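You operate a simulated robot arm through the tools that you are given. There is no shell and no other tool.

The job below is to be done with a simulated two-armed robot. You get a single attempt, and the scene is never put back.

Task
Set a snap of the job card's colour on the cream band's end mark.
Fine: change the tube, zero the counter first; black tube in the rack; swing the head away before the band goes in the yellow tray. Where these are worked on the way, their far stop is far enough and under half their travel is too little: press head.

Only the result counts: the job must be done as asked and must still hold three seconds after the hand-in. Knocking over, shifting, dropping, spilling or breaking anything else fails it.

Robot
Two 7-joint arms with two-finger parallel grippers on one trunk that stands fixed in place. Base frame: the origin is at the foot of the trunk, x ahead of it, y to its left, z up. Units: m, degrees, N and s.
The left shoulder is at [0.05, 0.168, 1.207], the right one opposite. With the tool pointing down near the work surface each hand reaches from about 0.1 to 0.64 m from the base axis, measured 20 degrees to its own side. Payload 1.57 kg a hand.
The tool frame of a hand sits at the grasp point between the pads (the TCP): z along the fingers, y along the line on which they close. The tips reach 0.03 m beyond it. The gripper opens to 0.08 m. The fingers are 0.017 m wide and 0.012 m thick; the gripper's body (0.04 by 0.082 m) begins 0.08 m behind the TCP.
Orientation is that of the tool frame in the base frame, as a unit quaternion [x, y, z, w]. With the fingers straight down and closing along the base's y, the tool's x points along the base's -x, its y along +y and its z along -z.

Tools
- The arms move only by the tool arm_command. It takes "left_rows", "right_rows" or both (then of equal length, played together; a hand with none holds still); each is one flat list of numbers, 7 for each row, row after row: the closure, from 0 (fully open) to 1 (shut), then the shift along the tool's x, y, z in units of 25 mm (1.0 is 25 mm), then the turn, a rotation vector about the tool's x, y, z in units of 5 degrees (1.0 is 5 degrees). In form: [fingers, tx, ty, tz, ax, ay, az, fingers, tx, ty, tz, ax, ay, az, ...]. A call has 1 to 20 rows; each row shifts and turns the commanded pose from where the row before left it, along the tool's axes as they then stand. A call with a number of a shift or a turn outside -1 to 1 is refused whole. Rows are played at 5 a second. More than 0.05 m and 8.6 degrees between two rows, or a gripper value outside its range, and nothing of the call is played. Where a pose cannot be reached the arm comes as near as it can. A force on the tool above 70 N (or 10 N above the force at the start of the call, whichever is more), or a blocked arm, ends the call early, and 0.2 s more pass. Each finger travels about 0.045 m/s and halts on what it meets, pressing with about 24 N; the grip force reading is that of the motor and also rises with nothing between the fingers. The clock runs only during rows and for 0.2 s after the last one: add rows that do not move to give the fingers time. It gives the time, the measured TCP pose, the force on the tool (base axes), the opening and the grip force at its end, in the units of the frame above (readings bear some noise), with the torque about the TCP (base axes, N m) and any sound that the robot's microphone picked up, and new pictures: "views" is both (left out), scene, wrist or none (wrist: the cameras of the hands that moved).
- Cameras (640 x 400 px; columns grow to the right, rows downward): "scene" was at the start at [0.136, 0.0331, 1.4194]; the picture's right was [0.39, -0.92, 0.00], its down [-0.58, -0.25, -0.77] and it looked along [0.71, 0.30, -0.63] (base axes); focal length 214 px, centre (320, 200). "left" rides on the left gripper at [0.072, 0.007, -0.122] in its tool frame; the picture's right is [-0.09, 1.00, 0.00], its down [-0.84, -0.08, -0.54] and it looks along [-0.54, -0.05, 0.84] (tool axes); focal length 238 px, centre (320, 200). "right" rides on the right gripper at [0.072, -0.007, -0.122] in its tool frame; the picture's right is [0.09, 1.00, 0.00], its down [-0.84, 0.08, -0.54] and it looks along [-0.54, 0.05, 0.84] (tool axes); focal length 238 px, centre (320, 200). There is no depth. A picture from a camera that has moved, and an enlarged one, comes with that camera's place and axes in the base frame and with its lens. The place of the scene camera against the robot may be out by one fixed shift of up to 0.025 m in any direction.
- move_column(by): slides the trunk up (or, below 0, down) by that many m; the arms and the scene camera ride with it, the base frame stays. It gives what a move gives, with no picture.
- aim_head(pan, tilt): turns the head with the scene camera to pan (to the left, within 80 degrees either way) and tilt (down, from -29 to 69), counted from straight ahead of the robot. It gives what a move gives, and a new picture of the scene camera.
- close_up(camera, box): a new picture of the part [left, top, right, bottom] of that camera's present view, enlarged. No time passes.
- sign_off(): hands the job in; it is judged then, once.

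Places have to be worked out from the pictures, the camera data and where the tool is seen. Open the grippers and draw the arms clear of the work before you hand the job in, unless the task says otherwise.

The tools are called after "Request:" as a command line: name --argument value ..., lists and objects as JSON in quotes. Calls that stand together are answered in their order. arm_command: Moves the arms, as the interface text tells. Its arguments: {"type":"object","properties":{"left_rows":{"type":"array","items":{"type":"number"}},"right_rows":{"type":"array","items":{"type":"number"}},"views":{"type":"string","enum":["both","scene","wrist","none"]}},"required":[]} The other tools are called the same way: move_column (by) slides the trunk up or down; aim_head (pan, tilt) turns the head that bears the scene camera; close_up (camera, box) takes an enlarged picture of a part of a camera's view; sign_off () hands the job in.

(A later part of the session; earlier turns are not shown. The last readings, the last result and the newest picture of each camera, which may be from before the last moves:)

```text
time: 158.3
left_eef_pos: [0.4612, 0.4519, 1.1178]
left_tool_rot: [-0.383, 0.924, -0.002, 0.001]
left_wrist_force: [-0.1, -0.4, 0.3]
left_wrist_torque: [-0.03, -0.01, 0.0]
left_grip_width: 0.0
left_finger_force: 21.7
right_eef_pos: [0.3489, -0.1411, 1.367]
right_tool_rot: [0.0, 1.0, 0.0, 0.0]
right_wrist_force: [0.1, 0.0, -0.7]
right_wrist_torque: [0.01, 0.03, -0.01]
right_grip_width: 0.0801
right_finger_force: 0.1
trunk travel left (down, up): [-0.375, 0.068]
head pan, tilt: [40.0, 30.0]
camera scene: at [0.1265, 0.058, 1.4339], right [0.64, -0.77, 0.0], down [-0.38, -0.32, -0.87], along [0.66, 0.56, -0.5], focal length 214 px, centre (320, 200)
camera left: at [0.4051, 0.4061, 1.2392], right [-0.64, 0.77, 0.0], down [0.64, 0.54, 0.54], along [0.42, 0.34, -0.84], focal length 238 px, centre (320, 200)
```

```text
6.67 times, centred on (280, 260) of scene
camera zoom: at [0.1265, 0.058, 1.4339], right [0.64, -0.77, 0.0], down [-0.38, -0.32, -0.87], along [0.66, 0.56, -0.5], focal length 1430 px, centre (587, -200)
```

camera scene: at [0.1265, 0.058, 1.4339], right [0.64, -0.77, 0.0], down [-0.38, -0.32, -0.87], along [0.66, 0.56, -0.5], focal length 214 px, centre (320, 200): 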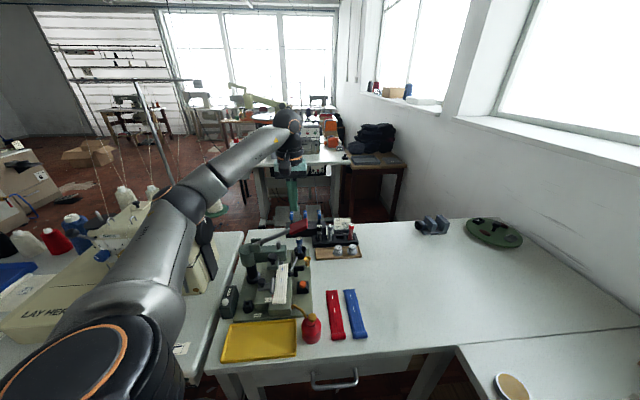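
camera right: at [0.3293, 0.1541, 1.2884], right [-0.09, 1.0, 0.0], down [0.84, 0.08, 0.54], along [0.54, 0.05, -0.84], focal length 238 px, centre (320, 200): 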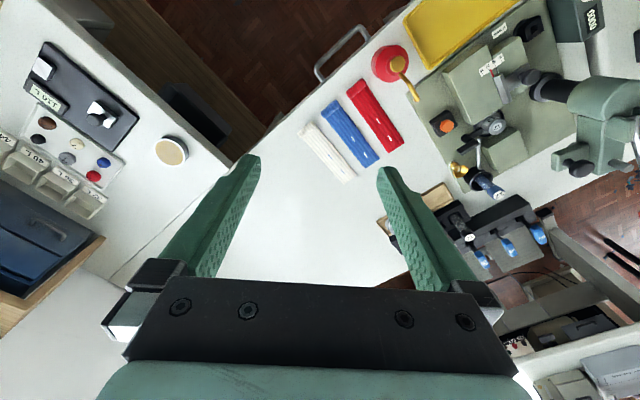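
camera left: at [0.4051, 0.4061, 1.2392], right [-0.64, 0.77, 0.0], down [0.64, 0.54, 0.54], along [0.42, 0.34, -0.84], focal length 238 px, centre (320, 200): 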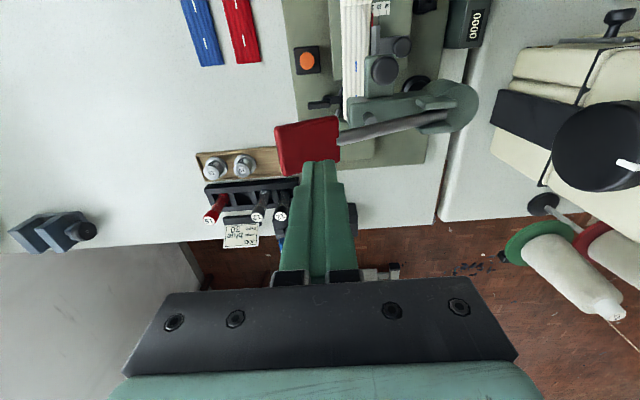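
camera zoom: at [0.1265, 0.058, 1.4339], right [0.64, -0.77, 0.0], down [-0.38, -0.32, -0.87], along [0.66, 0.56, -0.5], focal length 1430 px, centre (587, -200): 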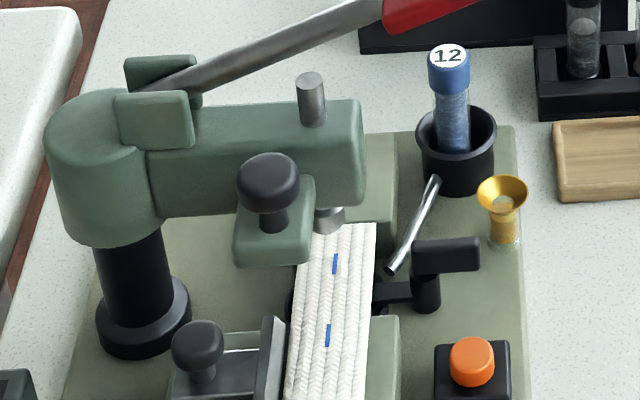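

Estimates of the ram-to-mark offset disagree by a few millimetres, so I take a better view: retreat with the fingers opened so the left camera looks straight at ram and mark.

Request:
arm_command --left_rows '[1, 0.9, 0.158, 0, 0, 0, 0, 1, 0.9, 0.158, 0, 0, 0, 0, 1, 0.9, 0.158, 0, 0, 0, 0, 0, 0.9, 0.158, 0, 0, 0, 0, 0, 0.9, 0.158, 0, 0, 0, 0, 0, 0.9, 0.158, 0, 0, 0, 0, 0, 0.9, 0.158, 0, 0, 0, 0, 0, 0, 0, 0, 0, 0, 0]' --views "wrist"

Request:
close_up --camera "left" --box '[290, 140, 390, 260]'

Request:
close_up --camera "right" --box '[545, 120, 580, 150]'

```text
time: 160.1
left_eef_pos: [0.331, 0.3628, 1.1207]
left_tool_rot: [-0.383, 0.924, -0.002, 0.001]
left_wrist_force: [0.5, -0.2, 0.9]
left_wrist_torque: [-0.02, 0.02, -0.02]
left_grip_width: 0.0804
left_finger_force: 0.0
right_eef_pos: [0.3481, -0.1411, 1.3654]
right_tool_rot: [0.0, 1.0, 0.0, 0.0]
right_wrist_force: [0.5, -0.7, 0.4]
right_wrist_torque: [0.0, 0.02, 0.02]
right_grip_width: 0.0801
right_finger_force: 0.1
trunk travel left (down, up): [-0.375, 0.068]
head pan, tilt: [40.0, 30.0]
camera left: at [0.2753, 0.3171, 1.2422], right [-0.64, 0.77, 0.0], down [0.65, 0.54, 0.54], along [0.42, 0.34, -0.84], focal length 238 px, centre (320, 200)
```

left: 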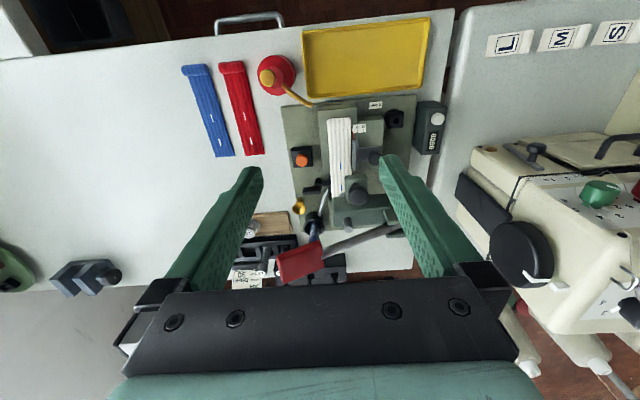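

```text
3.33 times, centred on (340, 200) of left
camera zoom: at [0.2753, 0.3171, 1.2422], right [-0.64, 0.77, 0.0], down [0.65, 0.54, 0.54], along [0.42, 0.34, -0.84], focal length 794 px, centre (253, 200)
```

zoom: 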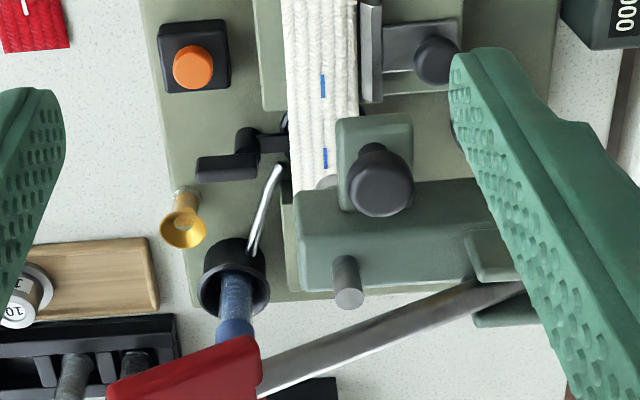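

```text
13.33 times, centred on (562, 135) of right
camera zoom: at [0.2768, -0.1461, 1.4873], right [-0.09, 1.0, 0.0], down [0.84, 0.08, 0.54], along [0.54, 0.05, -0.84], focal length 3178 px, centre (-2913, 1067)
```

zoom: 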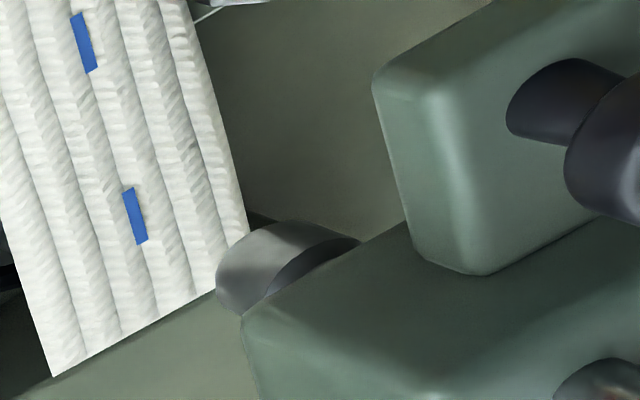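

The left camera's triangulation puts the ram axis at (0.4226, 0.494) and the mark at (0.4235, 0.4938), within 1 mm of each other. I close the fingers and go above the paddle centre (0.470, 0.445).

Request:
arm_command --left_rows '[1, -0.894, -0.23, 0, 0, 0, 0, 1, -0.894, -0.23, 0, 0, 0, 0, 1, -0.894, -0.23, 0, 0, 0, 0, 1, -0.894, -0.23, 0, 0, 0, 0, 1, -0.894, -0.23, 0, 0, 0, 0, 1, -0.894, -0.23, 0, 0, 0, 0, 1, -0.894, -0.23, 0, 0, 0, 0, 1, 0, 0, 0, 0, 0, 0]' --views "none"

Request:
arm_command --left_rows '[1, 0, 0, 0.6, 0, 0, 0, 1, 0, 0, 0.6, 0, 0, 0, 1, 0, 0, 0, 0, 0, 0]' --views "none"

Request:
close_up --camera "scene" --box '[230, 170, 330, 280]'

Request:
close_up --camera "left" --box '[200, 60, 440, 260]'

```text
time: 161.9
left_eef_pos: [0.4704, 0.4447, 1.1205]
left_tool_rot: [-0.383, 0.924, -0.002, 0.002]
left_wrist_force: [-0.5, 0.3, -0.2]
left_wrist_torque: [-0.01, -0.03, 0.01]
left_grip_width: 0.0003
left_finger_force: 21.2
right_eef_pos: [0.3477, -0.141, 1.3665]
right_tool_rot: [-0.001, 1.0, 0.0, -0.001]
right_wrist_force: [0.1, -1.2, 0.0]
right_wrist_torque: [0.0, 0.0, -0.02]
right_grip_width: 0.0799
right_finger_force: 0.1
trunk travel left (down, up): [-0.375, 0.068]
head pan, tilt: [40.0, 30.0]
```

```text
time: 162.7
left_eef_pos: [0.4716, 0.4456, 1.0883]
left_tool_rot: [-0.383, 0.924, -0.001, 0.002]
left_wrist_force: [0.2, 0.1, 0.3]
left_wrist_torque: [0.01, 0.0, 0.01]
left_grip_width: 0.0
left_finger_force: 21.5
right_eef_pos: [0.3481, -0.1417, 1.3663]
right_tool_rot: [0.0, 1.0, 0.001, 0.001]
right_wrist_force: [0.3, 0.1, 0.8]
right_wrist_torque: [-0.02, 0.01, 0.01]
right_grip_width: 0.08
right_finger_force: 0.1
trunk travel left (down, up): [-0.375, 0.068]
head pan, tilt: [40.0, 30.0]
```

```text
3.64 times, centred on (280, 225) of scene
camera zoom: at [0.1265, 0.0578, 1.4339], right [0.64, -0.77, 0.0], down [-0.38, -0.32, -0.87], along [0.66, 0.56, -0.5], focal length 780 px, centre (466, 109)
```

zoom: 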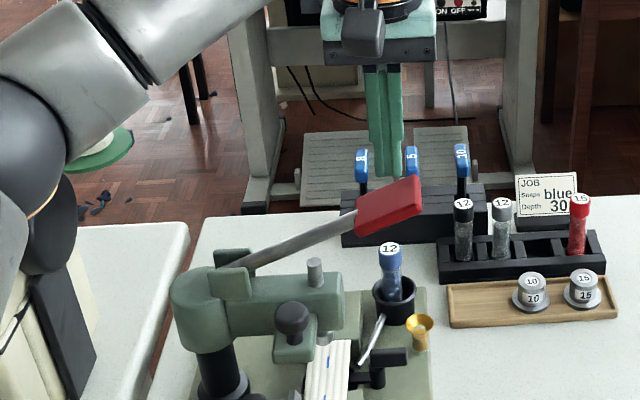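

```text
2.00 times, centred on (320, 160) of left
camera zoom: at [0.4164, 0.399, 1.2111], right [-0.64, 0.77, 0.0], down [0.64, 0.54, 0.54], along [0.42, 0.34, -0.84], focal length 477 px, centre (320, 280)
```

zoom: 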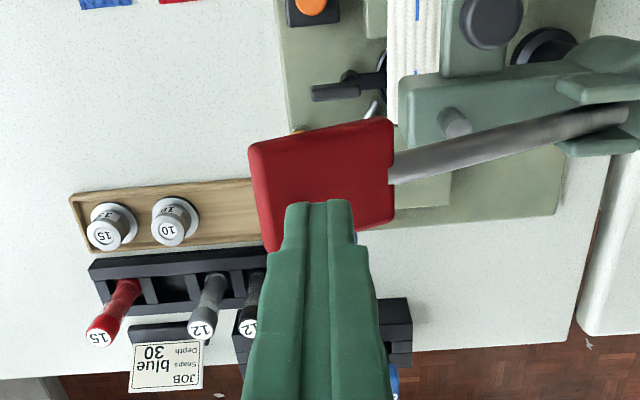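

The fingertips are over the paddle centre. I push down in 5 mm rows.

Request:
arm_command --left_rows '[1, 0, 0, 0.2, 0, 0, 0, 1, 0, 0, 0.2, 0, 0, 0, 1, 0, 0, 0.2, 0, 0, 0, 1, 0, 0, 0.2, 0, 0, 0, 1, 0, 0, 0.2, 0, 0, 0, 1, 0, 0, 0.2, 0, 0, 0, 1, 0, 0, 0.2, 0, 0, 0, 1, 0, 0, 0.2, 0, 0, 0, 1, 0, 0, 0, 0, 0, 0]' --views "none"

Request:
close_up --camera "scene" --box '[230, 170, 330, 280]'

```text
time: 164.7
left_eef_pos: [0.4711, 0.4431, 1.0497]
left_tool_rot: [-0.383, 0.924, -0.001, 0.001]
left_wrist_force: [0.6, -1.0, 1.6]
left_wrist_torque: [0.0, -0.06, 0.01]
left_grip_width: 0.0004
left_finger_force: 21.7
right_eef_pos: [0.3477, -0.141, 1.3652]
right_tool_rot: [0.0, 1.0, 0.001, -0.001]
right_wrist_force: [0.1, -0.3, -0.3]
right_wrist_torque: [0.03, 0.01, 0.0]
right_grip_width: 0.0799
right_finger_force: 0.0
trunk travel left (down, up): [-0.375, 0.068]
head pan, tilt: [40.0, 30.0]
```

```text
3.64 times, centred on (280, 225) of scene
camera zoom: at [0.1265, 0.0576, 1.4339], right [0.64, -0.77, 0.0], down [-0.38, -0.32, -0.87], along [0.66, 0.56, -0.5], focal length 780 px, centre (466, 109)
```

zoom: 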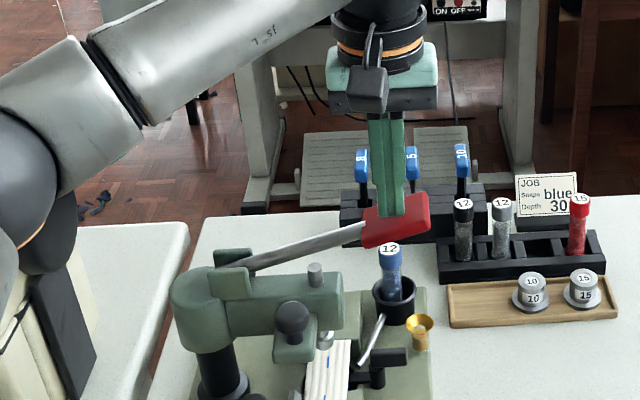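

The lever is going down with small force. I continue pressing.

Request:
arm_command --left_rows '[1, 0, 0, 0.2, 0, 0, 0, 1, 0, 0, 0.2, 0, 0, 0, 1, 0, 0, 0.2, 0, 0, 0, 1, 0, 0, 0.2, 0, 0, 0, 1, 0, 0, 0.2, 0, 0, 0, 1, 0, 0, 0.2, 0, 0, 0, 1, 0, 0, 0, 0, 0, 0]' --views "none"

Request:
close_up --camera "scene" --box '[230, 170, 330, 280]'

Request:
close_up --camera "right" --box '[500, 70, 640, 200]'

```text
time: 166.3
left_eef_pos: [0.4704, 0.4426, 1.0192]
left_tool_rot: [-0.383, 0.924, -0.002, 0.002]
left_wrist_force: [1.3, -1.0, 1.7]
left_wrist_torque: [-0.07, -0.04, -0.01]
left_grip_width: 0.0
left_finger_force: 21.5
right_eef_pos: [0.3483, -0.1415, 1.3664]
right_tool_rot: [-0.001, 1.0, 0.0, 0.0]
right_wrist_force: [0.1, -0.5, 0.2]
right_wrist_torque: [-0.03, 0.02, 0.03]
right_grip_width: 0.0799
right_finger_force: 0.2
trunk travel left (down, up): [-0.375, 0.068]
head pan, tilt: [40.0, 30.0]
```

```text
3.64 times, centred on (280, 225) of scene
camera zoom: at [0.1265, 0.0575, 1.4339], right [0.64, -0.77, 0.0], down [-0.38, -0.32, -0.87], along [0.66, 0.56, -0.5], focal length 780 px, centre (466, 109)
```

zoom: 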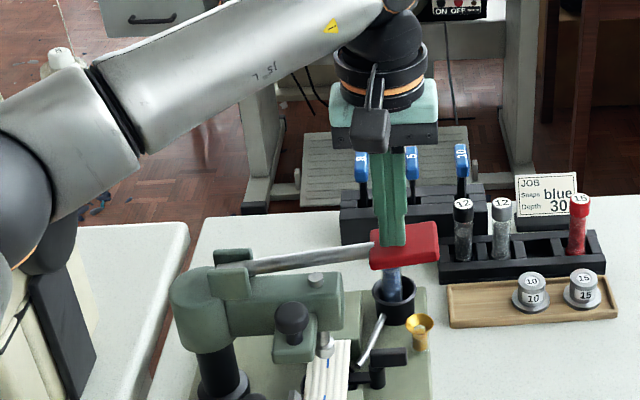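

```text
3.08 times, centred on (570, 135) of right
camera zoom: at [0.2766, -0.1466, 1.4873], right [-0.09, 1.0, 0.0], down [0.84, 0.08, 0.54], along [0.54, 0.05, -0.84], focal length 733 px, centre (-449, 400)
```

zoom: 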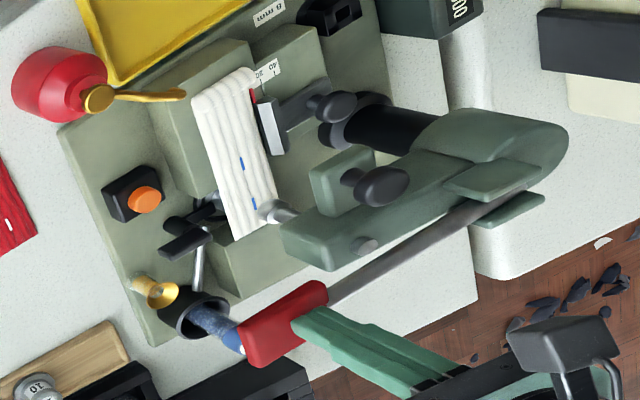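

The ram approaches the band. I continue down.

Request:
arm_command --left_rows '[1, 0, 0, 0.2, 0, 0, 0, 1, 0, 0, 0.2, 0, 0, 0, 1, 0, 0, 0.2, 0, 0, 0, 1, 0, 0, 0.2, 0, 0, 0, 1, 0, 0, 0, 0, 0, 0]' --views "none"

Request:
close_up --camera "scene" --box '[230, 170, 330, 280]'

Request:
close_up --camera "right" --box '[530, 90, 600, 160]'

```text
time: 167.5
left_eef_pos: [0.4722, 0.4443, 1.0005]
left_tool_rot: [-0.382, 0.924, -0.001, 0.001]
left_wrist_force: [2.0, -3.4, 3.4]
left_wrist_torque: [-0.08, -0.06, -0.03]
left_grip_width: 0.0
left_finger_force: 21.5
right_eef_pos: [0.3481, -0.1409, 1.3663]
right_tool_rot: [0.0, 1.0, 0.0, 0.0]
right_wrist_force: [-0.2, 0.4, -0.6]
right_wrist_torque: [-0.04, -0.03, 0.01]
right_grip_width: 0.08
right_finger_force: 0.0
trunk travel left (down, up): [-0.375, 0.068]
head pan, tilt: [40.0, 30.0]
```

```text
3.64 times, centred on (280, 225) of scene
camera zoom: at [0.1266, 0.0572, 1.4339], right [0.64, -0.77, 0.0], down [-0.38, -0.32, -0.87], along [0.66, 0.56, -0.5], focal length 780 px, centre (466, 109)
```

zoom: 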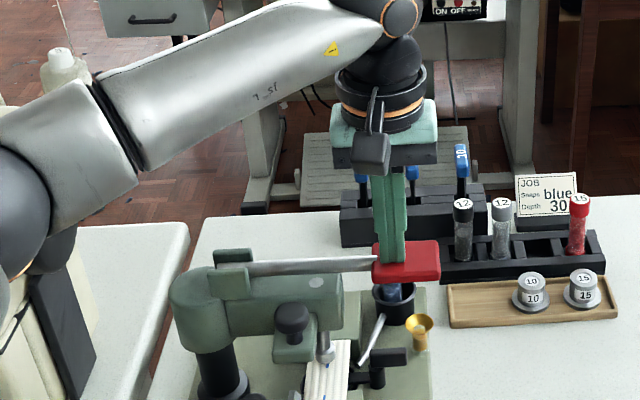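

```text
5.71 times, centred on (565, 125) of right
camera zoom: at [0.2766, -0.1469, 1.4873], right [-0.09, 1.0, 0.0], down [0.84, 0.08, 0.54], along [0.54, 0.05, -0.84], focal length 1362 px, centre (-1080, 629)
```

zoom: 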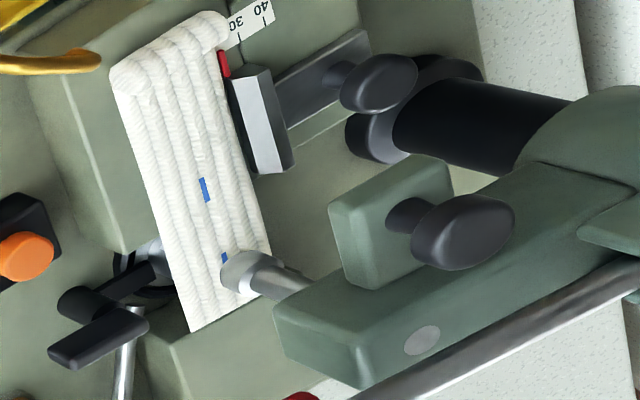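

The ram is coming down right on the end mark. I press further and watch for resistance and sound.

Request:
arm_command --left_rows '[1, 0, 0, 0.2, 0, 0, 0, 1, 0, 0, 0.2, 0, 0, 0, 1, 0, 0, 0.2, 0, 0, 0, 1, 0, 0, 0.2, 0, 0, 0, 1, 0, 0, 0, 0, 0, 0]' --views "none"

Request:
close_up --camera "scene" --box '[230, 170, 330, 280]'

Request:
close_up --camera "right" --box '[530, 90, 600, 160]'

```text
time: 168.7
left_eef_pos: [0.4691, 0.4421, 0.988]
left_tool_rot: [-0.384, 0.923, -0.003, 0.009]
left_wrist_force: [0.8, 7.2, 46.9]
left_wrist_torque: [0.51, 0.33, -0.03]
left_grip_width: 0.0
left_finger_force: 21.5
right_eef_pos: [0.3441, -0.1441, 1.3672]
right_tool_rot: [0.0, 1.0, 0.002, 0.001]
right_wrist_force: [1.1, -0.2, -0.2]
right_wrist_torque: [0.0, 0.0, -0.01]
right_grip_width: 0.08
right_finger_force: 0.1
trunk travel left (down, up): [-0.375, 0.068]
head pan, tilt: [40.0, 30.0]
```

```text
3.64 times, centred on (280, 225) of scene
camera zoom: at [0.1227, 0.0548, 1.4348], right [0.64, -0.77, 0.0], down [-0.38, -0.32, -0.87], along [0.67, 0.56, -0.5], focal length 780 px, centre (466, 109)
```

zoom: 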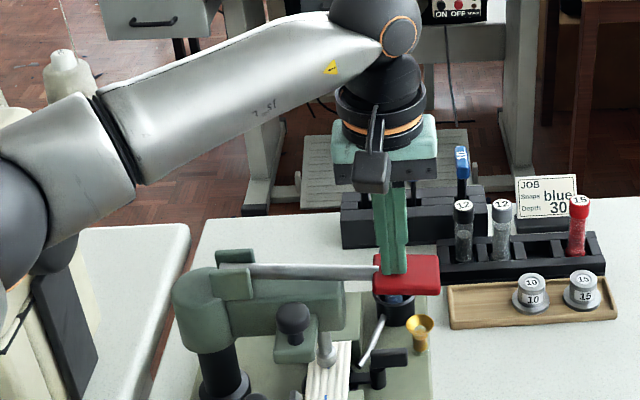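

```text
5.71 times, centred on (565, 125) of right
camera zoom: at [0.2725, -0.1494, 1.4883], right [-0.09, 1.0, 0.0], down [0.83, 0.08, 0.55], along [0.54, 0.05, -0.84], focal length 1362 px, centre (-1080, 629)
```

zoom: 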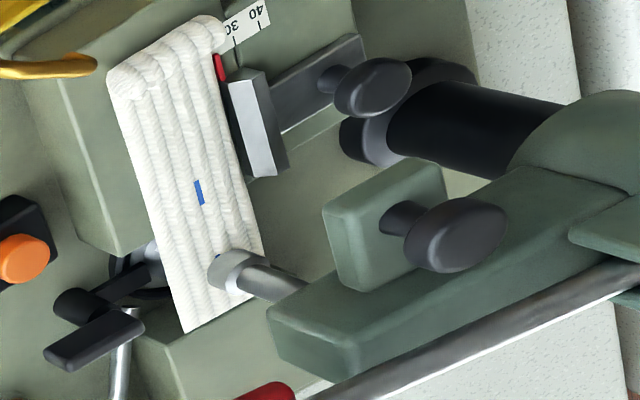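

Resistance 47 N, no click yet. I press a little further in 2 mm steps.

Request:
arm_command --left_rows '[1, 0, 0, 0.08, 0, 0, 0, 1, 0, 0, 0.08, 0, 0, 0, 1, 0, 0, 0, 0, 0, 0]' --views "none"

Request:
close_up --camera "scene" --box '[215, 220, 305, 300]'

```text
time: 169.5
left_eef_pos: [0.4706, 0.4422, 0.9885]
left_tool_rot: [-0.385, 0.923, -0.006, 0.012]
left_wrist_force: [-5.3, 11.4, 56.3]
left_wrist_torque: [0.6, 0.62, -0.05]
left_grip_width: 0.0
left_finger_force: 21.3
right_eef_pos: [0.343, -0.1437, 1.3679]
right_tool_rot: [0.0, 1.0, 0.002, 0.003]
right_wrist_force: [0.7, -0.1, -0.7]
right_wrist_torque: [0.02, 0.04, 0.02]
right_grip_width: 0.0801
right_finger_force: 0.0
trunk travel left (down, up): [-0.375, 0.068]
head pan, tilt: [40.0, 30.0]
```

```text
5.00 times, centred on (260, 260) of scene
camera zoom: at [0.121, 0.0545, 1.4348], right [0.64, -0.77, 0.0], down [-0.38, -0.32, -0.87], along [0.67, 0.56, -0.5], focal length 1072 px, centre (620, -100)
```

zoom: 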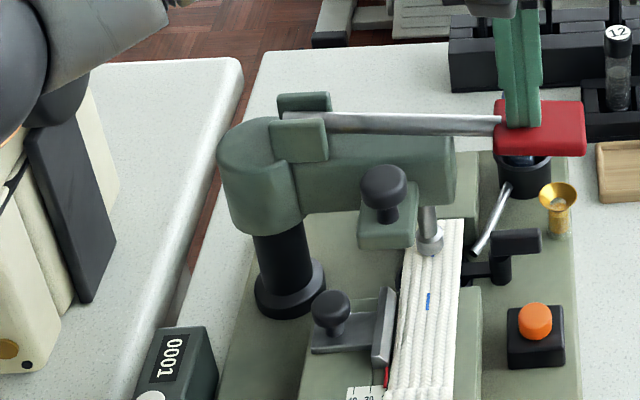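

The counter reads 0001, so the press stroke counted. I release slowly, letting the lever rise with the hand.

Request:
arm_command --left_rows '[1, 0, 0, -0.3, 0, 0, 0, 1, 0, 0, -0.3, 0, 0, 0, 1, 0, 0, -0.3, 0, 0, 0, 1, 0, 0, -0.3, 0, 0, 0, 1, 0, 0, -0.3, 0, 0, 0, 1, 0, 0, -0.3, 0, 0, 0, 1, 0, 0, -0.3, 0, 0, 0, 1, 0, 0, -0.3, 0, 0, 0, 1, 0, 0, -0.3, 0, 0, 0, 1, 0, 0, -0.3, 0, 0, 0, 1, 0, 0, 0, 0, 0, 0]' --views "none"

Request:
close_up --camera "scene" --box '[215, 180, 325, 300]'

Request:
close_up --camera "right" --box '[530, 90, 600, 160]'

```text
time: 171.9
left_eef_pos: [0.4717, 0.4449, 1.0511]
left_tool_rot: [-0.382, 0.924, -0.002, 0.001]
left_wrist_force: [0.4, -0.3, 0.1]
left_wrist_torque: [0.0, -0.01, -0.02]
left_grip_width: 0.0
left_finger_force: 21.1
right_eef_pos: [0.3471, -0.1413, 1.3666]
right_tool_rot: [0.0, 1.0, 0.0, 0.0]
right_wrist_force: [-0.8, 0.2, -0.1]
right_wrist_torque: [0.03, -0.03, 0.01]
right_grip_width: 0.0802
right_finger_force: 0.1
trunk travel left (down, up): [-0.375, 0.068]
head pan, tilt: [40.0, 30.0]
```

```text
3.33 times, centred on (270, 240) of scene
camera zoom: at [0.1264, 0.0578, 1.4339], right [0.64, -0.77, 0.0], down [-0.38, -0.32, -0.87], along [0.66, 0.56, -0.5], focal length 715 px, centre (487, 67)
```

zoom: 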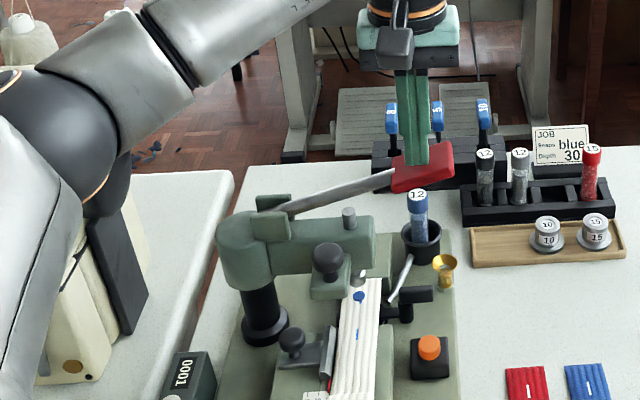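

```text
5.71 times, centred on (565, 125) of right
camera zoom: at [0.2764, -0.1463, 1.4874], right [-0.09, 1.0, 0.0], down [0.84, 0.08, 0.54], along [0.54, 0.05, -0.84], focal length 1362 px, centre (-1080, 629)
```

zoom: 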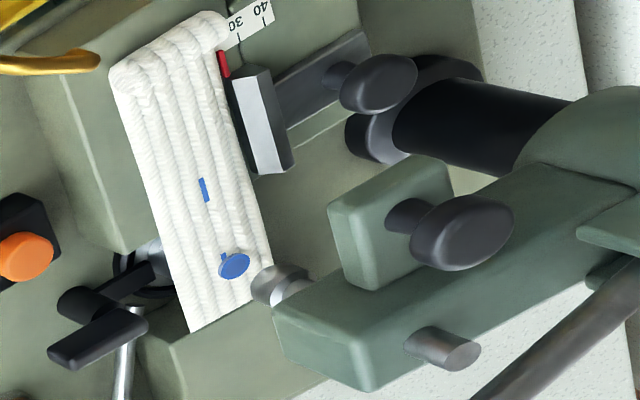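

A blue snap sits on the end mark and the counter shows 0001. I take a closer look at the snap and mark.

Request:
close_up --camera "right" --box '[545, 108, 570, 128]'

Request:
close_up --camera "scene" --box '[255, 255, 295, 290]'

Request:
close_up --camera "left" --box '[220, 0, 420, 160]'

```text
16.00 times, centred on (558, 118) of right
camera zoom: at [0.2764, -0.1463, 1.4874], right [-0.09, 1.0, 0.0], down [0.84, 0.08, 0.54], along [0.54, 0.05, -0.84], focal length 3814 px, centre (-3480, 1512)
```

zoom: 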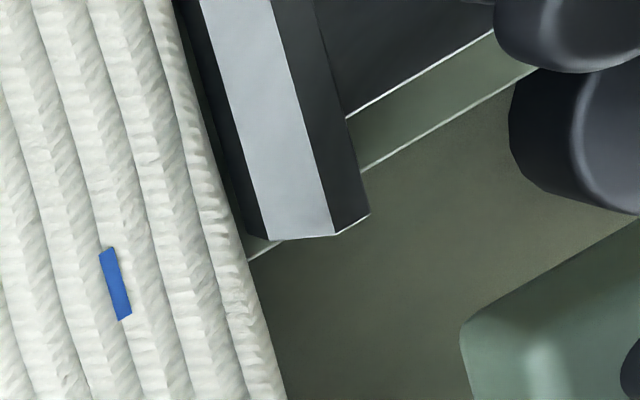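

```text
11.43 times, centred on (275, 272) of scene
camera zoom: at [0.1264, 0.0578, 1.4339], right [0.64, -0.77, 0.0], down [-0.38, -0.32, -0.87], along [0.66, 0.56, -0.5], focal length 2451 px, centre (834, -629)
```

zoom: 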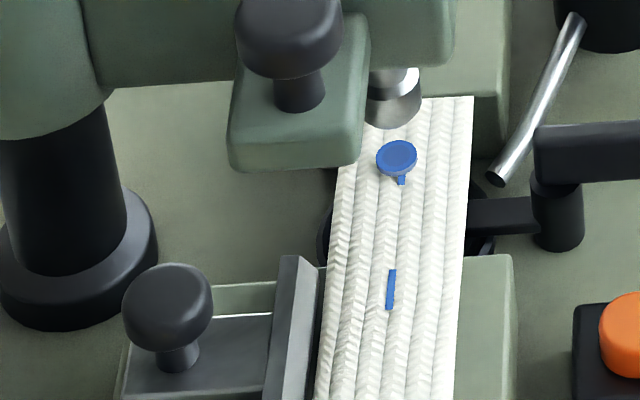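

```text
2.50 times, centred on (320, 80) of left
camera zoom: at [0.4144, 0.3988, 1.1719], right [-0.64, 0.77, 0.0], down [0.65, 0.54, 0.54], along [0.42, 0.34, -0.84], focal length 596 px, centre (320, 500)
```

zoom: 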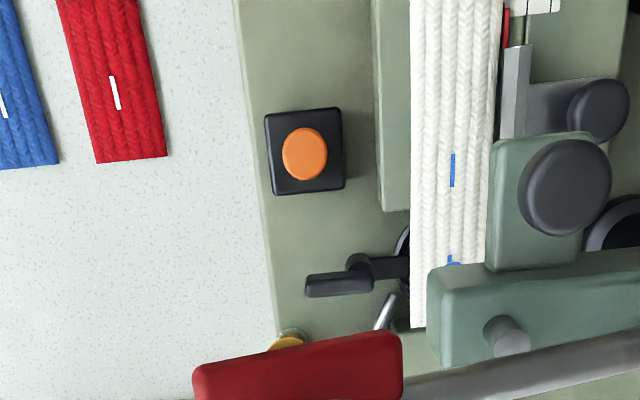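

The snap is well placed (within ~2 mm of the mark's centre). Now I swing the head away: rise, go to the other side of the rod, and descend with the fingers as a post.

Request:
arm_command --left_rows '[1, 0, 0, -0.9, 0, 0, 0, 1, 0, 0, -0.9, 0, 0, 0, 1, 0, 0, -0.95, 0, 0, 0, 1, 0.216, 0.882, 0, 0, 0, 0, 1, 0.216, 0.882, 0, 0, 0, 0, 1, 0.216, 0.882, 0, 0, 0, 0, 1, 0.216, 0.882, 0, 0, 0, 0, 1, 0, 0, 0, 0, 0, 0]' --views "none"

Request:
close_up --camera "left" --box '[200, 60, 440, 260]'

Request:
close_up --camera "scene" --box '[215, 180, 325, 300]'

```text
time: 173.7
left_eef_pos: [0.3942, 0.4879, 1.1183]
left_tool_rot: [-0.381, 0.924, -0.001, 0.001]
left_wrist_force: [0.0, -0.3, 0.3]
left_wrist_torque: [-0.03, 0.01, -0.01]
left_grip_width: 0.0
left_finger_force: 21.7
right_eef_pos: [0.3482, -0.1403, 1.3665]
right_tool_rot: [0.001, 1.0, 0.0, 0.0]
right_wrist_force: [0.4, -1.0, -0.4]
right_wrist_torque: [0.01, 0.0, -0.02]
right_grip_width: 0.0798
right_finger_force: 0.0
trunk travel left (down, up): [-0.375, 0.068]
head pan, tilt: [40.0, 30.0]
```

```text
2.00 times, centred on (320, 160) of left
camera zoom: at [0.3373, 0.4425, 1.2393], right [-0.64, 0.77, 0.0], down [0.65, 0.54, 0.54], along [0.42, 0.34, -0.84], focal length 477 px, centre (320, 280)
```

zoom: 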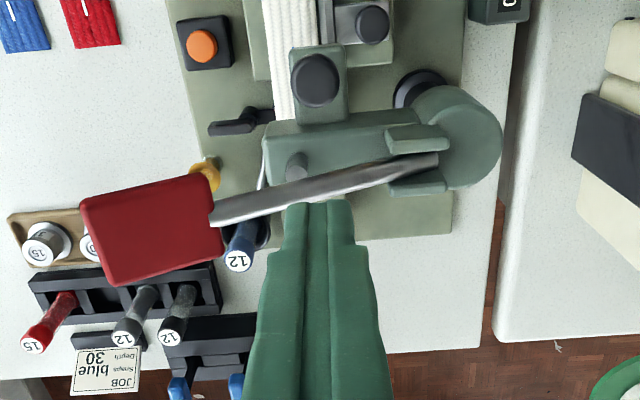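

```text
3.33 times, centred on (270, 240) of scene
camera zoom: at [0.1268, 0.0578, 1.4338], right [0.64, -0.77, 0.0], down [-0.38, -0.32, -0.87], along [0.66, 0.56, -0.5], focal length 715 px, centre (487, 67)
```

zoom: 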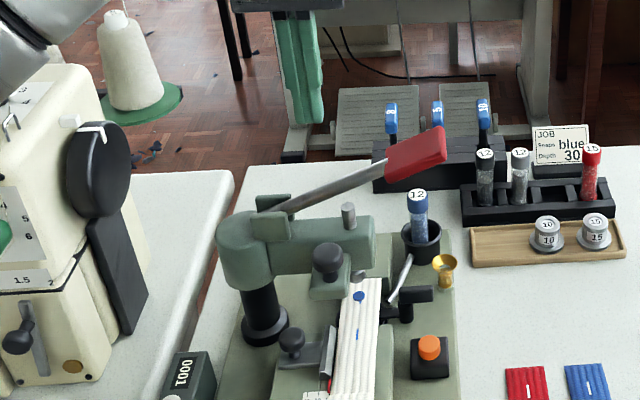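

Clearances look right (≈10 mm to the rod, tip passes above the knob). I descend to tip z≈0.978.

Request:
arm_command --left_rows '[1, 0, 0, 0.88, 0, 0, 0, 1, 0, 0, 0.88, 0, 0, 0, 1, 0, 0, 0.88, 0, 0, 0, 1, 0, 0, 0.88, 0, 0, 0, 1, 0, 0, 0.88, 0, 0, 0, 1, 0, 0, 0, 0, 0, 0]' --views "none"

Request:
close_up --camera "left" --box '[200, 40, 440, 260]'

Request:
close_up --camera "scene" --box '[225, 190, 305, 280]'

```text
time: 175.1
left_eef_pos: [0.3944, 0.4912, 1.0103]
left_tool_rot: [-0.383, 0.924, -0.002, 0.002]
left_wrist_force: [0.7, -0.7, 0.0]
left_wrist_torque: [-0.02, 0.01, 0.01]
left_grip_width: 0.0001
left_finger_force: 21.6
right_eef_pos: [0.3478, -0.1416, 1.3662]
right_tool_rot: [-0.001, 1.0, 0.0, -0.001]
right_wrist_force: [-0.4, 0.2, 0.0]
right_wrist_torque: [-0.03, 0.0, 0.0]
right_grip_width: 0.08
right_finger_force: 0.2
trunk travel left (down, up): [-0.375, 0.068]
head pan, tilt: [40.0, 30.0]
```

```text
1.82 times, centred on (320, 150) of left
camera zoom: at [0.3383, 0.4451, 1.1308], right [-0.64, 0.77, 0.0], down [0.64, 0.54, 0.54], along [0.42, 0.34, -0.84], focal length 433 px, centre (320, 291)
```

zoom: 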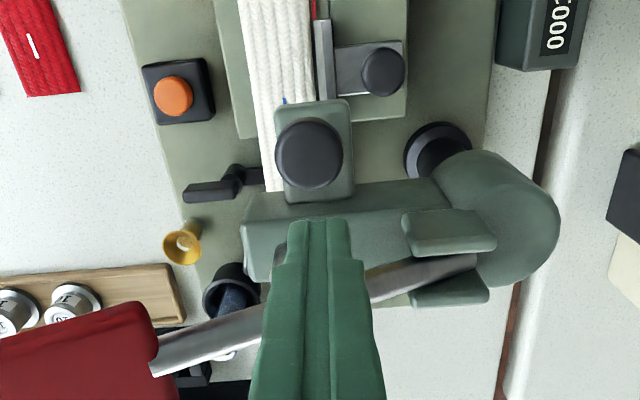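

```text
4.44 times, centred on (265, 235) of scene
camera zoom: at [0.1265, 0.0577, 1.4339], right [0.64, -0.77, 0.0], down [-0.38, -0.32, -0.87], along [0.66, 0.56, -0.5], focal length 953 px, centre (564, 44)
```

zoom: 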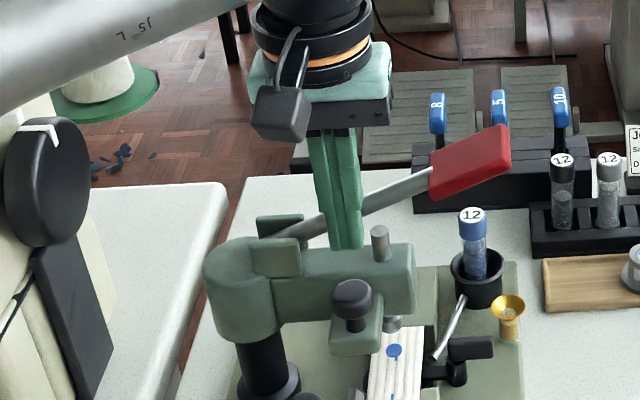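

The post stands on the rod's CW side. I push the head back CCW along the arc, first ~42°.

Request:
arm_command --left_rows '[1, -0.353, -0.101, 0, 0, 0, 0, 1, -0.362, -0.064, 0, 0, 0, 0, 1, -0.366, -0.026, 0, 0, 0, 0, 1, -0.367, 0.013, 0, 0, 0, 0, 1, -0.364, 0.051, 0, 0, 0, 0, 1, -0.356, 0.089, 0, 0, 0, 0, 1, -0.345, 0.126, 0, 0, 0, 0, 1, 0, 0, 0, 0, 0, 0]' --views "none"

Request:
close_up --camera "scene" --box '[225, 190, 325, 290]'

Request:
close_up --camera "left" --box '[200, 40, 440, 260]'

```text
time: 176.9
left_eef_pos: [0.437, 0.5348, 1.0085]
left_tool_rot: [-0.382, 0.924, -0.002, 0.0]
left_wrist_force: [-0.2, -0.5, 0.2]
left_wrist_torque: [-0.02, 0.01, 0.01]
left_grip_width: 0.0
left_finger_force: 21.0
right_eef_pos: [0.3486, -0.1407, 1.3662]
right_tool_rot: [0.0, 1.0, 0.0, 0.0]
right_wrist_force: [0.5, 0.4, -0.3]
right_wrist_torque: [0.02, 0.01, 0.0]
right_grip_width: 0.0801
right_finger_force: 0.1
trunk travel left (down, up): [-0.375, 0.068]
head pan, tilt: [40.0, 30.0]
```

```text
4.00 times, centred on (275, 240) of scene
camera zoom: at [0.1265, 0.0578, 1.4339], right [0.64, -0.77, 0.0], down [-0.38, -0.32, -0.87], along [0.66, 0.56, -0.5], focal length 858 px, centre (500, 40)
```

zoom: 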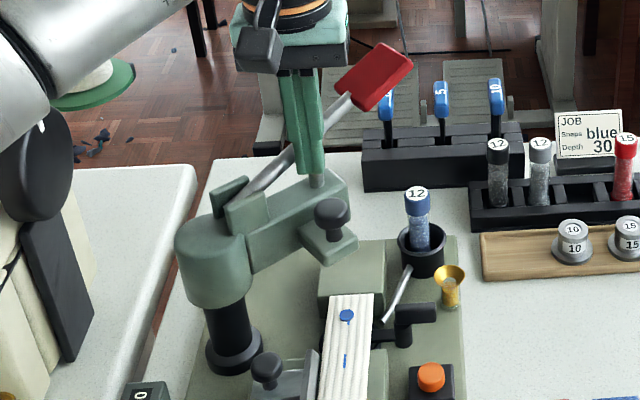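

```text
1.82 times, centred on (320, 150) of left
camera zoom: at [0.3811, 0.49, 1.13], right [-0.64, 0.77, 0.0], down [0.65, 0.54, 0.54], along [0.42, 0.34, -0.84], focal length 433 px, centre (320, 291)
```

zoom: 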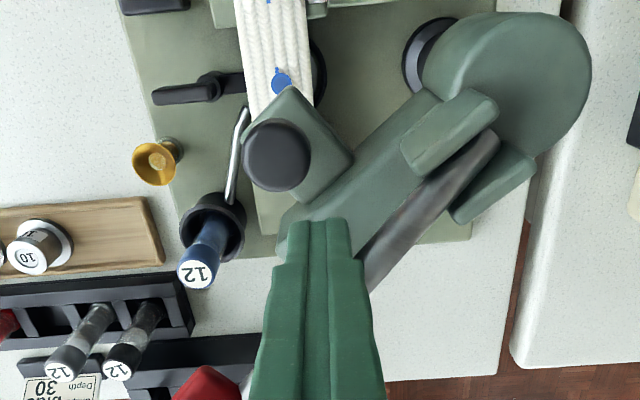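

The head is swinging away freely; the band stays in place. Next ~36°.

Request:
arm_command --left_rows '[1, -0.33, 0.161, 0, 0, 0, 0, 1, -0.311, 0.194, 0, 0, 0, 0, 1, -0.29, 0.226, 0, 0, 0, 0, 1, -0.264, 0.255, 0, 0, 0, 0, 1, -0.236, 0.281, 0, 0, 0, 0, 1, -0.205, 0.304, 0, 0, 0, 0, 1, 0, 0, 0, 0, 0, 0]' --views "none"

Request:
close_up --camera "scene" --box '[225, 190, 325, 290]'

Request:
close_up --camera "left" --box '[200, 40, 440, 260]'

```text
time: 178.5
left_eef_pos: [0.4396, 0.5912, 1.0088]
left_tool_rot: [-0.383, 0.924, -0.001, 0.002]
left_wrist_force: [0.1, 0.1, 0.1]
left_wrist_torque: [-0.02, 0.0, -0.02]
left_grip_width: 0.0
left_finger_force: 21.0
right_eef_pos: [0.3475, -0.1414, 1.3658]
right_tool_rot: [0.0, 1.0, -0.001, 0.0]
right_wrist_force: [0.9, 0.4, -0.4]
right_wrist_torque: [0.03, -0.01, 0.01]
right_grip_width: 0.0801
right_finger_force: 0.0
trunk travel left (down, up): [-0.375, 0.068]
head pan, tilt: [40.0, 30.0]
```

```text
4.00 times, centred on (275, 240) of scene
camera zoom: at [0.1266, 0.0578, 1.4339], right [0.64, -0.77, 0.0], down [-0.38, -0.32, -0.87], along [0.66, 0.56, -0.5], focal length 858 px, centre (500, 40)
```

zoom: 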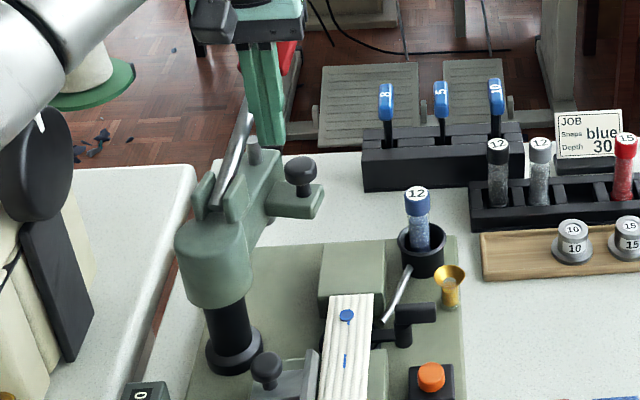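

```text
1.82 times, centred on (320, 150) of left
camera zoom: at [0.384, 0.5449, 1.1307], right [-0.64, 0.77, 0.0], down [0.64, 0.54, 0.54], along [0.42, 0.34, -0.84], focal length 433 px, centre (320, 291)
```

zoom: 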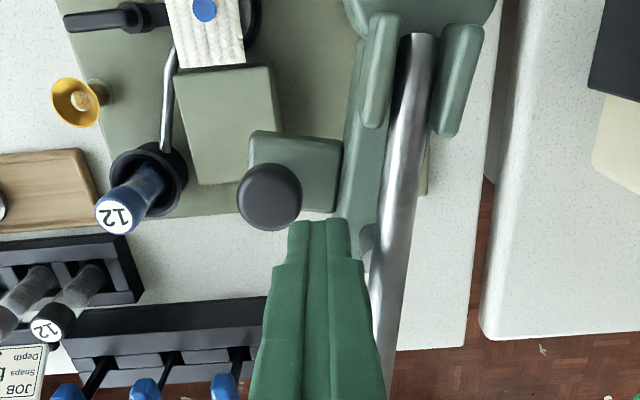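

Nearly back at the start position. I push on in small steps until the far stop gives resistance.

Request:
arm_command --left_rows '[1, -0.09, 0.16, 0, 0, 0, 0, 1, -0.082, 0.164, 0, 0, 0, 0, 1, -0.073, 0.168, 0, 0, 0, 0, 1, 0, 0, 0, 0, 0, 0]' --views "none"

Request:
close_up --camera "scene" --box '[220, 180, 320, 270]'

```text
time: 179.5
left_eef_pos: [0.4361, 0.6015, 1.0087]
left_tool_rot: [-0.381, 0.924, -0.003, 0.001]
left_wrist_force: [2.9, -8.4, -0.2]
left_wrist_torque: [-0.13, -0.03, -0.01]
left_grip_width: 0.0
left_finger_force: 20.9
right_eef_pos: [0.3494, -0.1411, 1.3652]
right_tool_rot: [0.0, 1.0, 0.001, 0.0]
right_wrist_force: [0.7, 0.6, -0.4]
right_wrist_torque: [0.0, 0.01, 0.01]
right_grip_width: 0.08
right_finger_force: 0.1
trunk travel left (down, up): [-0.375, 0.068]
head pan, tilt: [40.0, 30.0]
```

```text
4.44 times, centred on (270, 225) of scene
camera zoom: at [0.1267, 0.0569, 1.4339], right [0.64, -0.77, 0.0], down [-0.38, -0.32, -0.87], along [0.66, 0.56, -0.5], focal length 953 px, centre (542, 89)
```

zoom: 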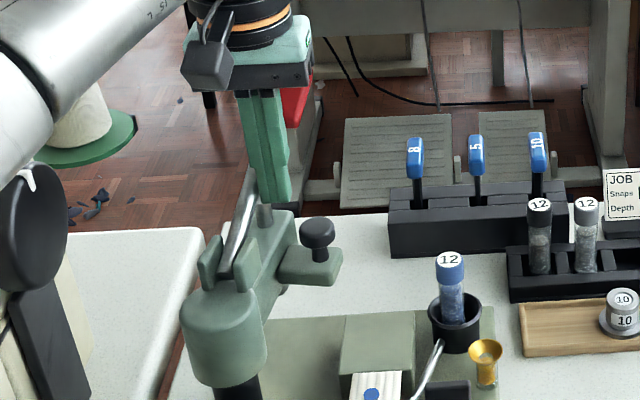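

The head is at its far stop (9 N). I back the post off, rise, and check it stays.

Request:
arm_command --left_rows '[1, 0.05, -0.3, 0, 0, 0, 0, 1, 0, 0, -0.9, 0, 0, 0, 1, 0, 0, -0.9, 0, 0, 0, 1, 0, 0, -0.9, 0, 0, 0, 1, 0, 0, -0.9, 0, 0, 0, 1, 0, 0, -0.9, 0, 0, 0, 1, 0, 0, 0, 0, 0, 0]' --views "both"

Request:
close_up --camera "scene" --box '[220, 180, 320, 270]'

```text
time: 181.1
left_eef_pos: [0.4396, 0.5962, 1.1235]
left_tool_rot: [-0.383, 0.924, -0.002, 0.001]
left_wrist_force: [0.9, 0.4, 0.1]
left_wrist_torque: [0.01, 0.02, 0.02]
left_grip_width: 0.0
left_finger_force: 21.1
right_eef_pos: [0.349, -0.1404, 1.3672]
right_tool_rot: [0.0, 1.0, 0.0, 0.0]
right_wrist_force: [-0.8, 0.3, -0.1]
right_wrist_torque: [-0.01, 0.03, 0.03]
right_grip_width: 0.0798
right_finger_force: 0.0
trunk travel left (down, up): [-0.375, 0.068]
head pan, tilt: [40.0, 30.0]
camera scene: at [0.1267, 0.0581, 1.4338], right [0.64, -0.77, 0.0], down [-0.38, -0.32, -0.87], along [0.66, 0.56, -0.5], focal length 214 px, centre (320, 200)
camera left: at [0.3843, 0.5508, 1.245], right [-0.64, 0.77, 0.0], down [0.65, 0.54, 0.54], along [0.42, 0.34, -0.84], focal length 238 px, centre (320, 200)
```

scene: 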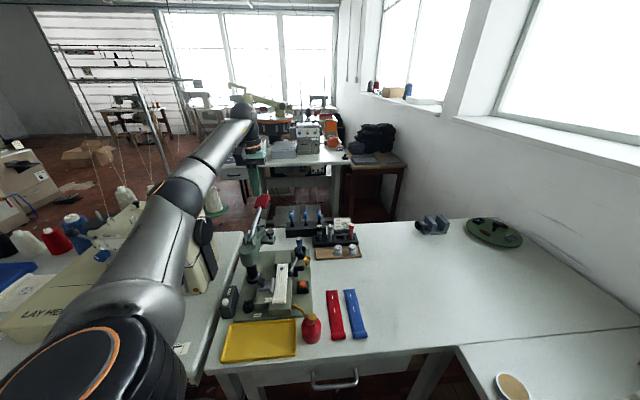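
left: 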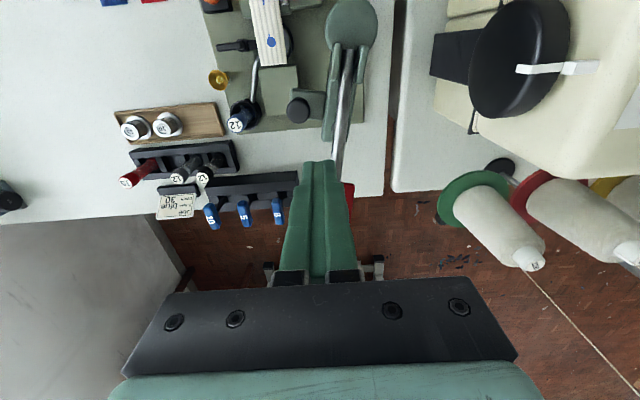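

```text
4.44 times, centred on (270, 225) of scene
camera zoom: at [0.1267, 0.0581, 1.4338], right [0.64, -0.77, 0.0], down [-0.38, -0.32, -0.87], along [0.66, 0.56, -0.5], focal length 953 px, centre (542, 89)
```

zoom: 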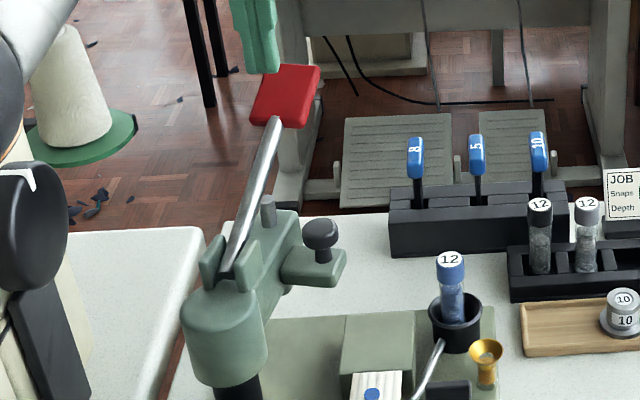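

The head holds its original away position. Before moving the band to the tray I'll restore the oil can, whose spout now overhangs the tray. I move the left hand above it, opening the fingers and turning to yaw 65°.

Request:
arm_command --left_rows '[0.4, 0.952, -0.52, 0.1, 0, 0, 0, 0.4, 0.952, -0.52, 0.1, 0, 0, 0, 0.4, 0.952, -0.52, 0.1, 0, 0, 0, 0.4, 0.952, -0.52, 0.1, 0, 0, 0, 0.4, 0.952, -0.52, 0.1, 0, 0, 0, 0.4, 0.952, -0.52, 0.1, 0, 0, 0, 0.4, 0.952, -0.52, 0.1, 0, 0, 0, 0.4, 0.952, -0.52, 0.1, 0, 0, 0, 0.4, 0.952, -0.52, 0.1, 0, 0, 0, 0.4, 0.952, -0.52, 0.1, 0, 0, 0, 0.4, 0.952, -0.52, 0.1, 0, 0, 0, 0.4, 0.952, -0.52, 0.1, 0, 0, 0, 0.4, 0, 0, 0, 0, 0, -1, 0.4, 0, 0, 0, 0, 0, -1, 0.4, 0, 0, 0, 0, 0, -1, 0.4, 0, 0, 0, 0, 0, -1, 0.4, 0, 0, 0, 0, 0, 0]' --views "both"

Request:
close_up --camera "left" --box '[220, 60, 440, 260]'

Request:
close_up --camera "scene" --box '[270, 280, 350, 360]'

```text
time: 184.7
left_eef_pos: [0.3482, 0.2854, 1.0906]
left_tool_rot: [-0.538, 0.843, -0.002, 0.002]
left_wrist_force: [-0.4, -0.4, 0.0]
left_wrist_torque: [0.0, -0.02, -0.01]
left_grip_width: 0.0477
left_finger_force: 0.0
right_eef_pos: [0.3478, -0.1405, 1.3662]
right_tool_rot: [0.0, 1.0, 0.0, 0.001]
right_wrist_force: [-0.1, 0.1, -0.4]
right_wrist_torque: [0.01, -0.01, -0.02]
right_grip_width: 0.0802
right_finger_force: 0.1
trunk travel left (down, up): [-0.375, 0.068]
head pan, tilt: [40.0, 30.0]
camera scene: at [0.1266, 0.0579, 1.4339], right [0.64, -0.77, 0.0], down [-0.38, -0.32, -0.87], along [0.66, 0.56, -0.5], focal length 214 px, centre (320, 200)
camera left: at [0.3111, 0.2238, 1.2122], right [-0.86, 0.5, 0.0], down [0.42, 0.73, 0.54], along [0.28, 0.47, -0.84], focal length 238 px, centre (320, 200)
```

scene: 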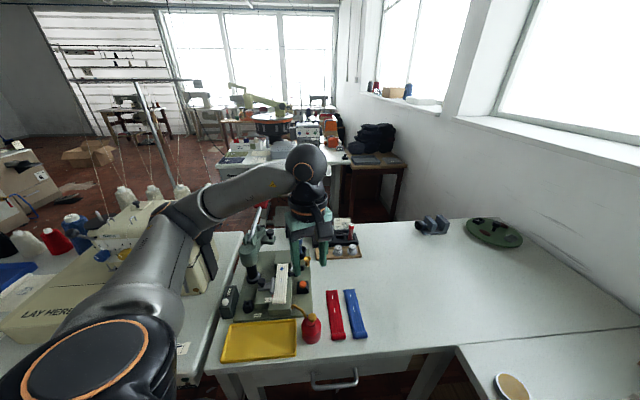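
left: 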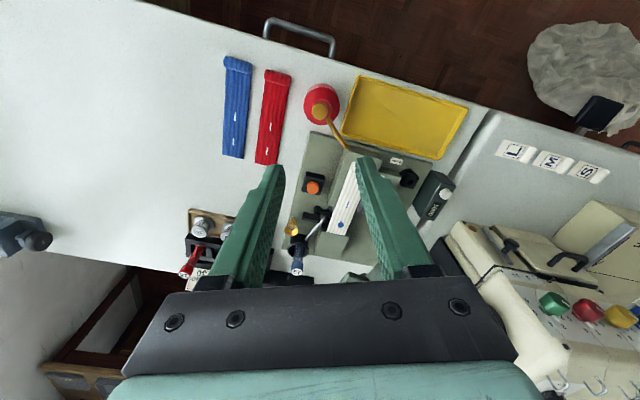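

```text
2.00 times, centred on (330, 160) of left
camera zoom: at [0.3111, 0.2238, 1.2122], right [-0.86, 0.5, 0.0], down [0.42, 0.73, 0.54], along [0.28, 0.47, -0.84], focal length 477 px, centre (300, 280)
```

zoom: 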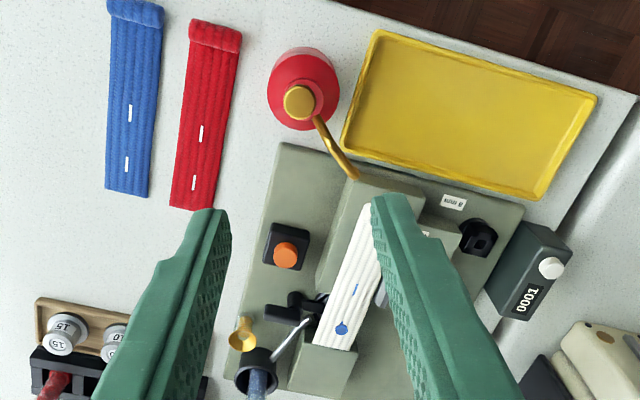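

```text
5.00 times, centred on (310, 320) of scene
camera zoom: at [0.1266, 0.0579, 1.4339], right [0.64, -0.77, 0.0], down [-0.38, -0.32, -0.87], along [0.66, 0.56, -0.5], focal length 1072 px, centre (370, -400)
```

zoom: 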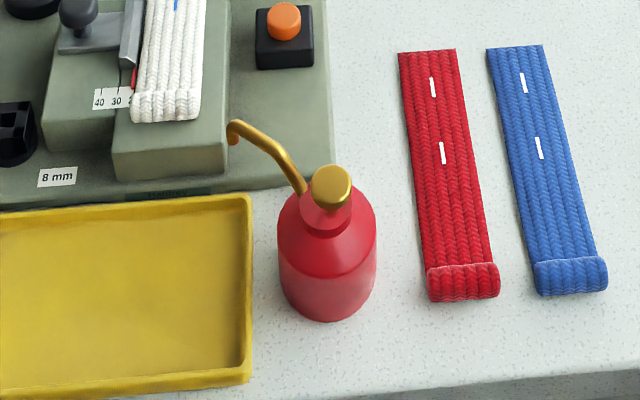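

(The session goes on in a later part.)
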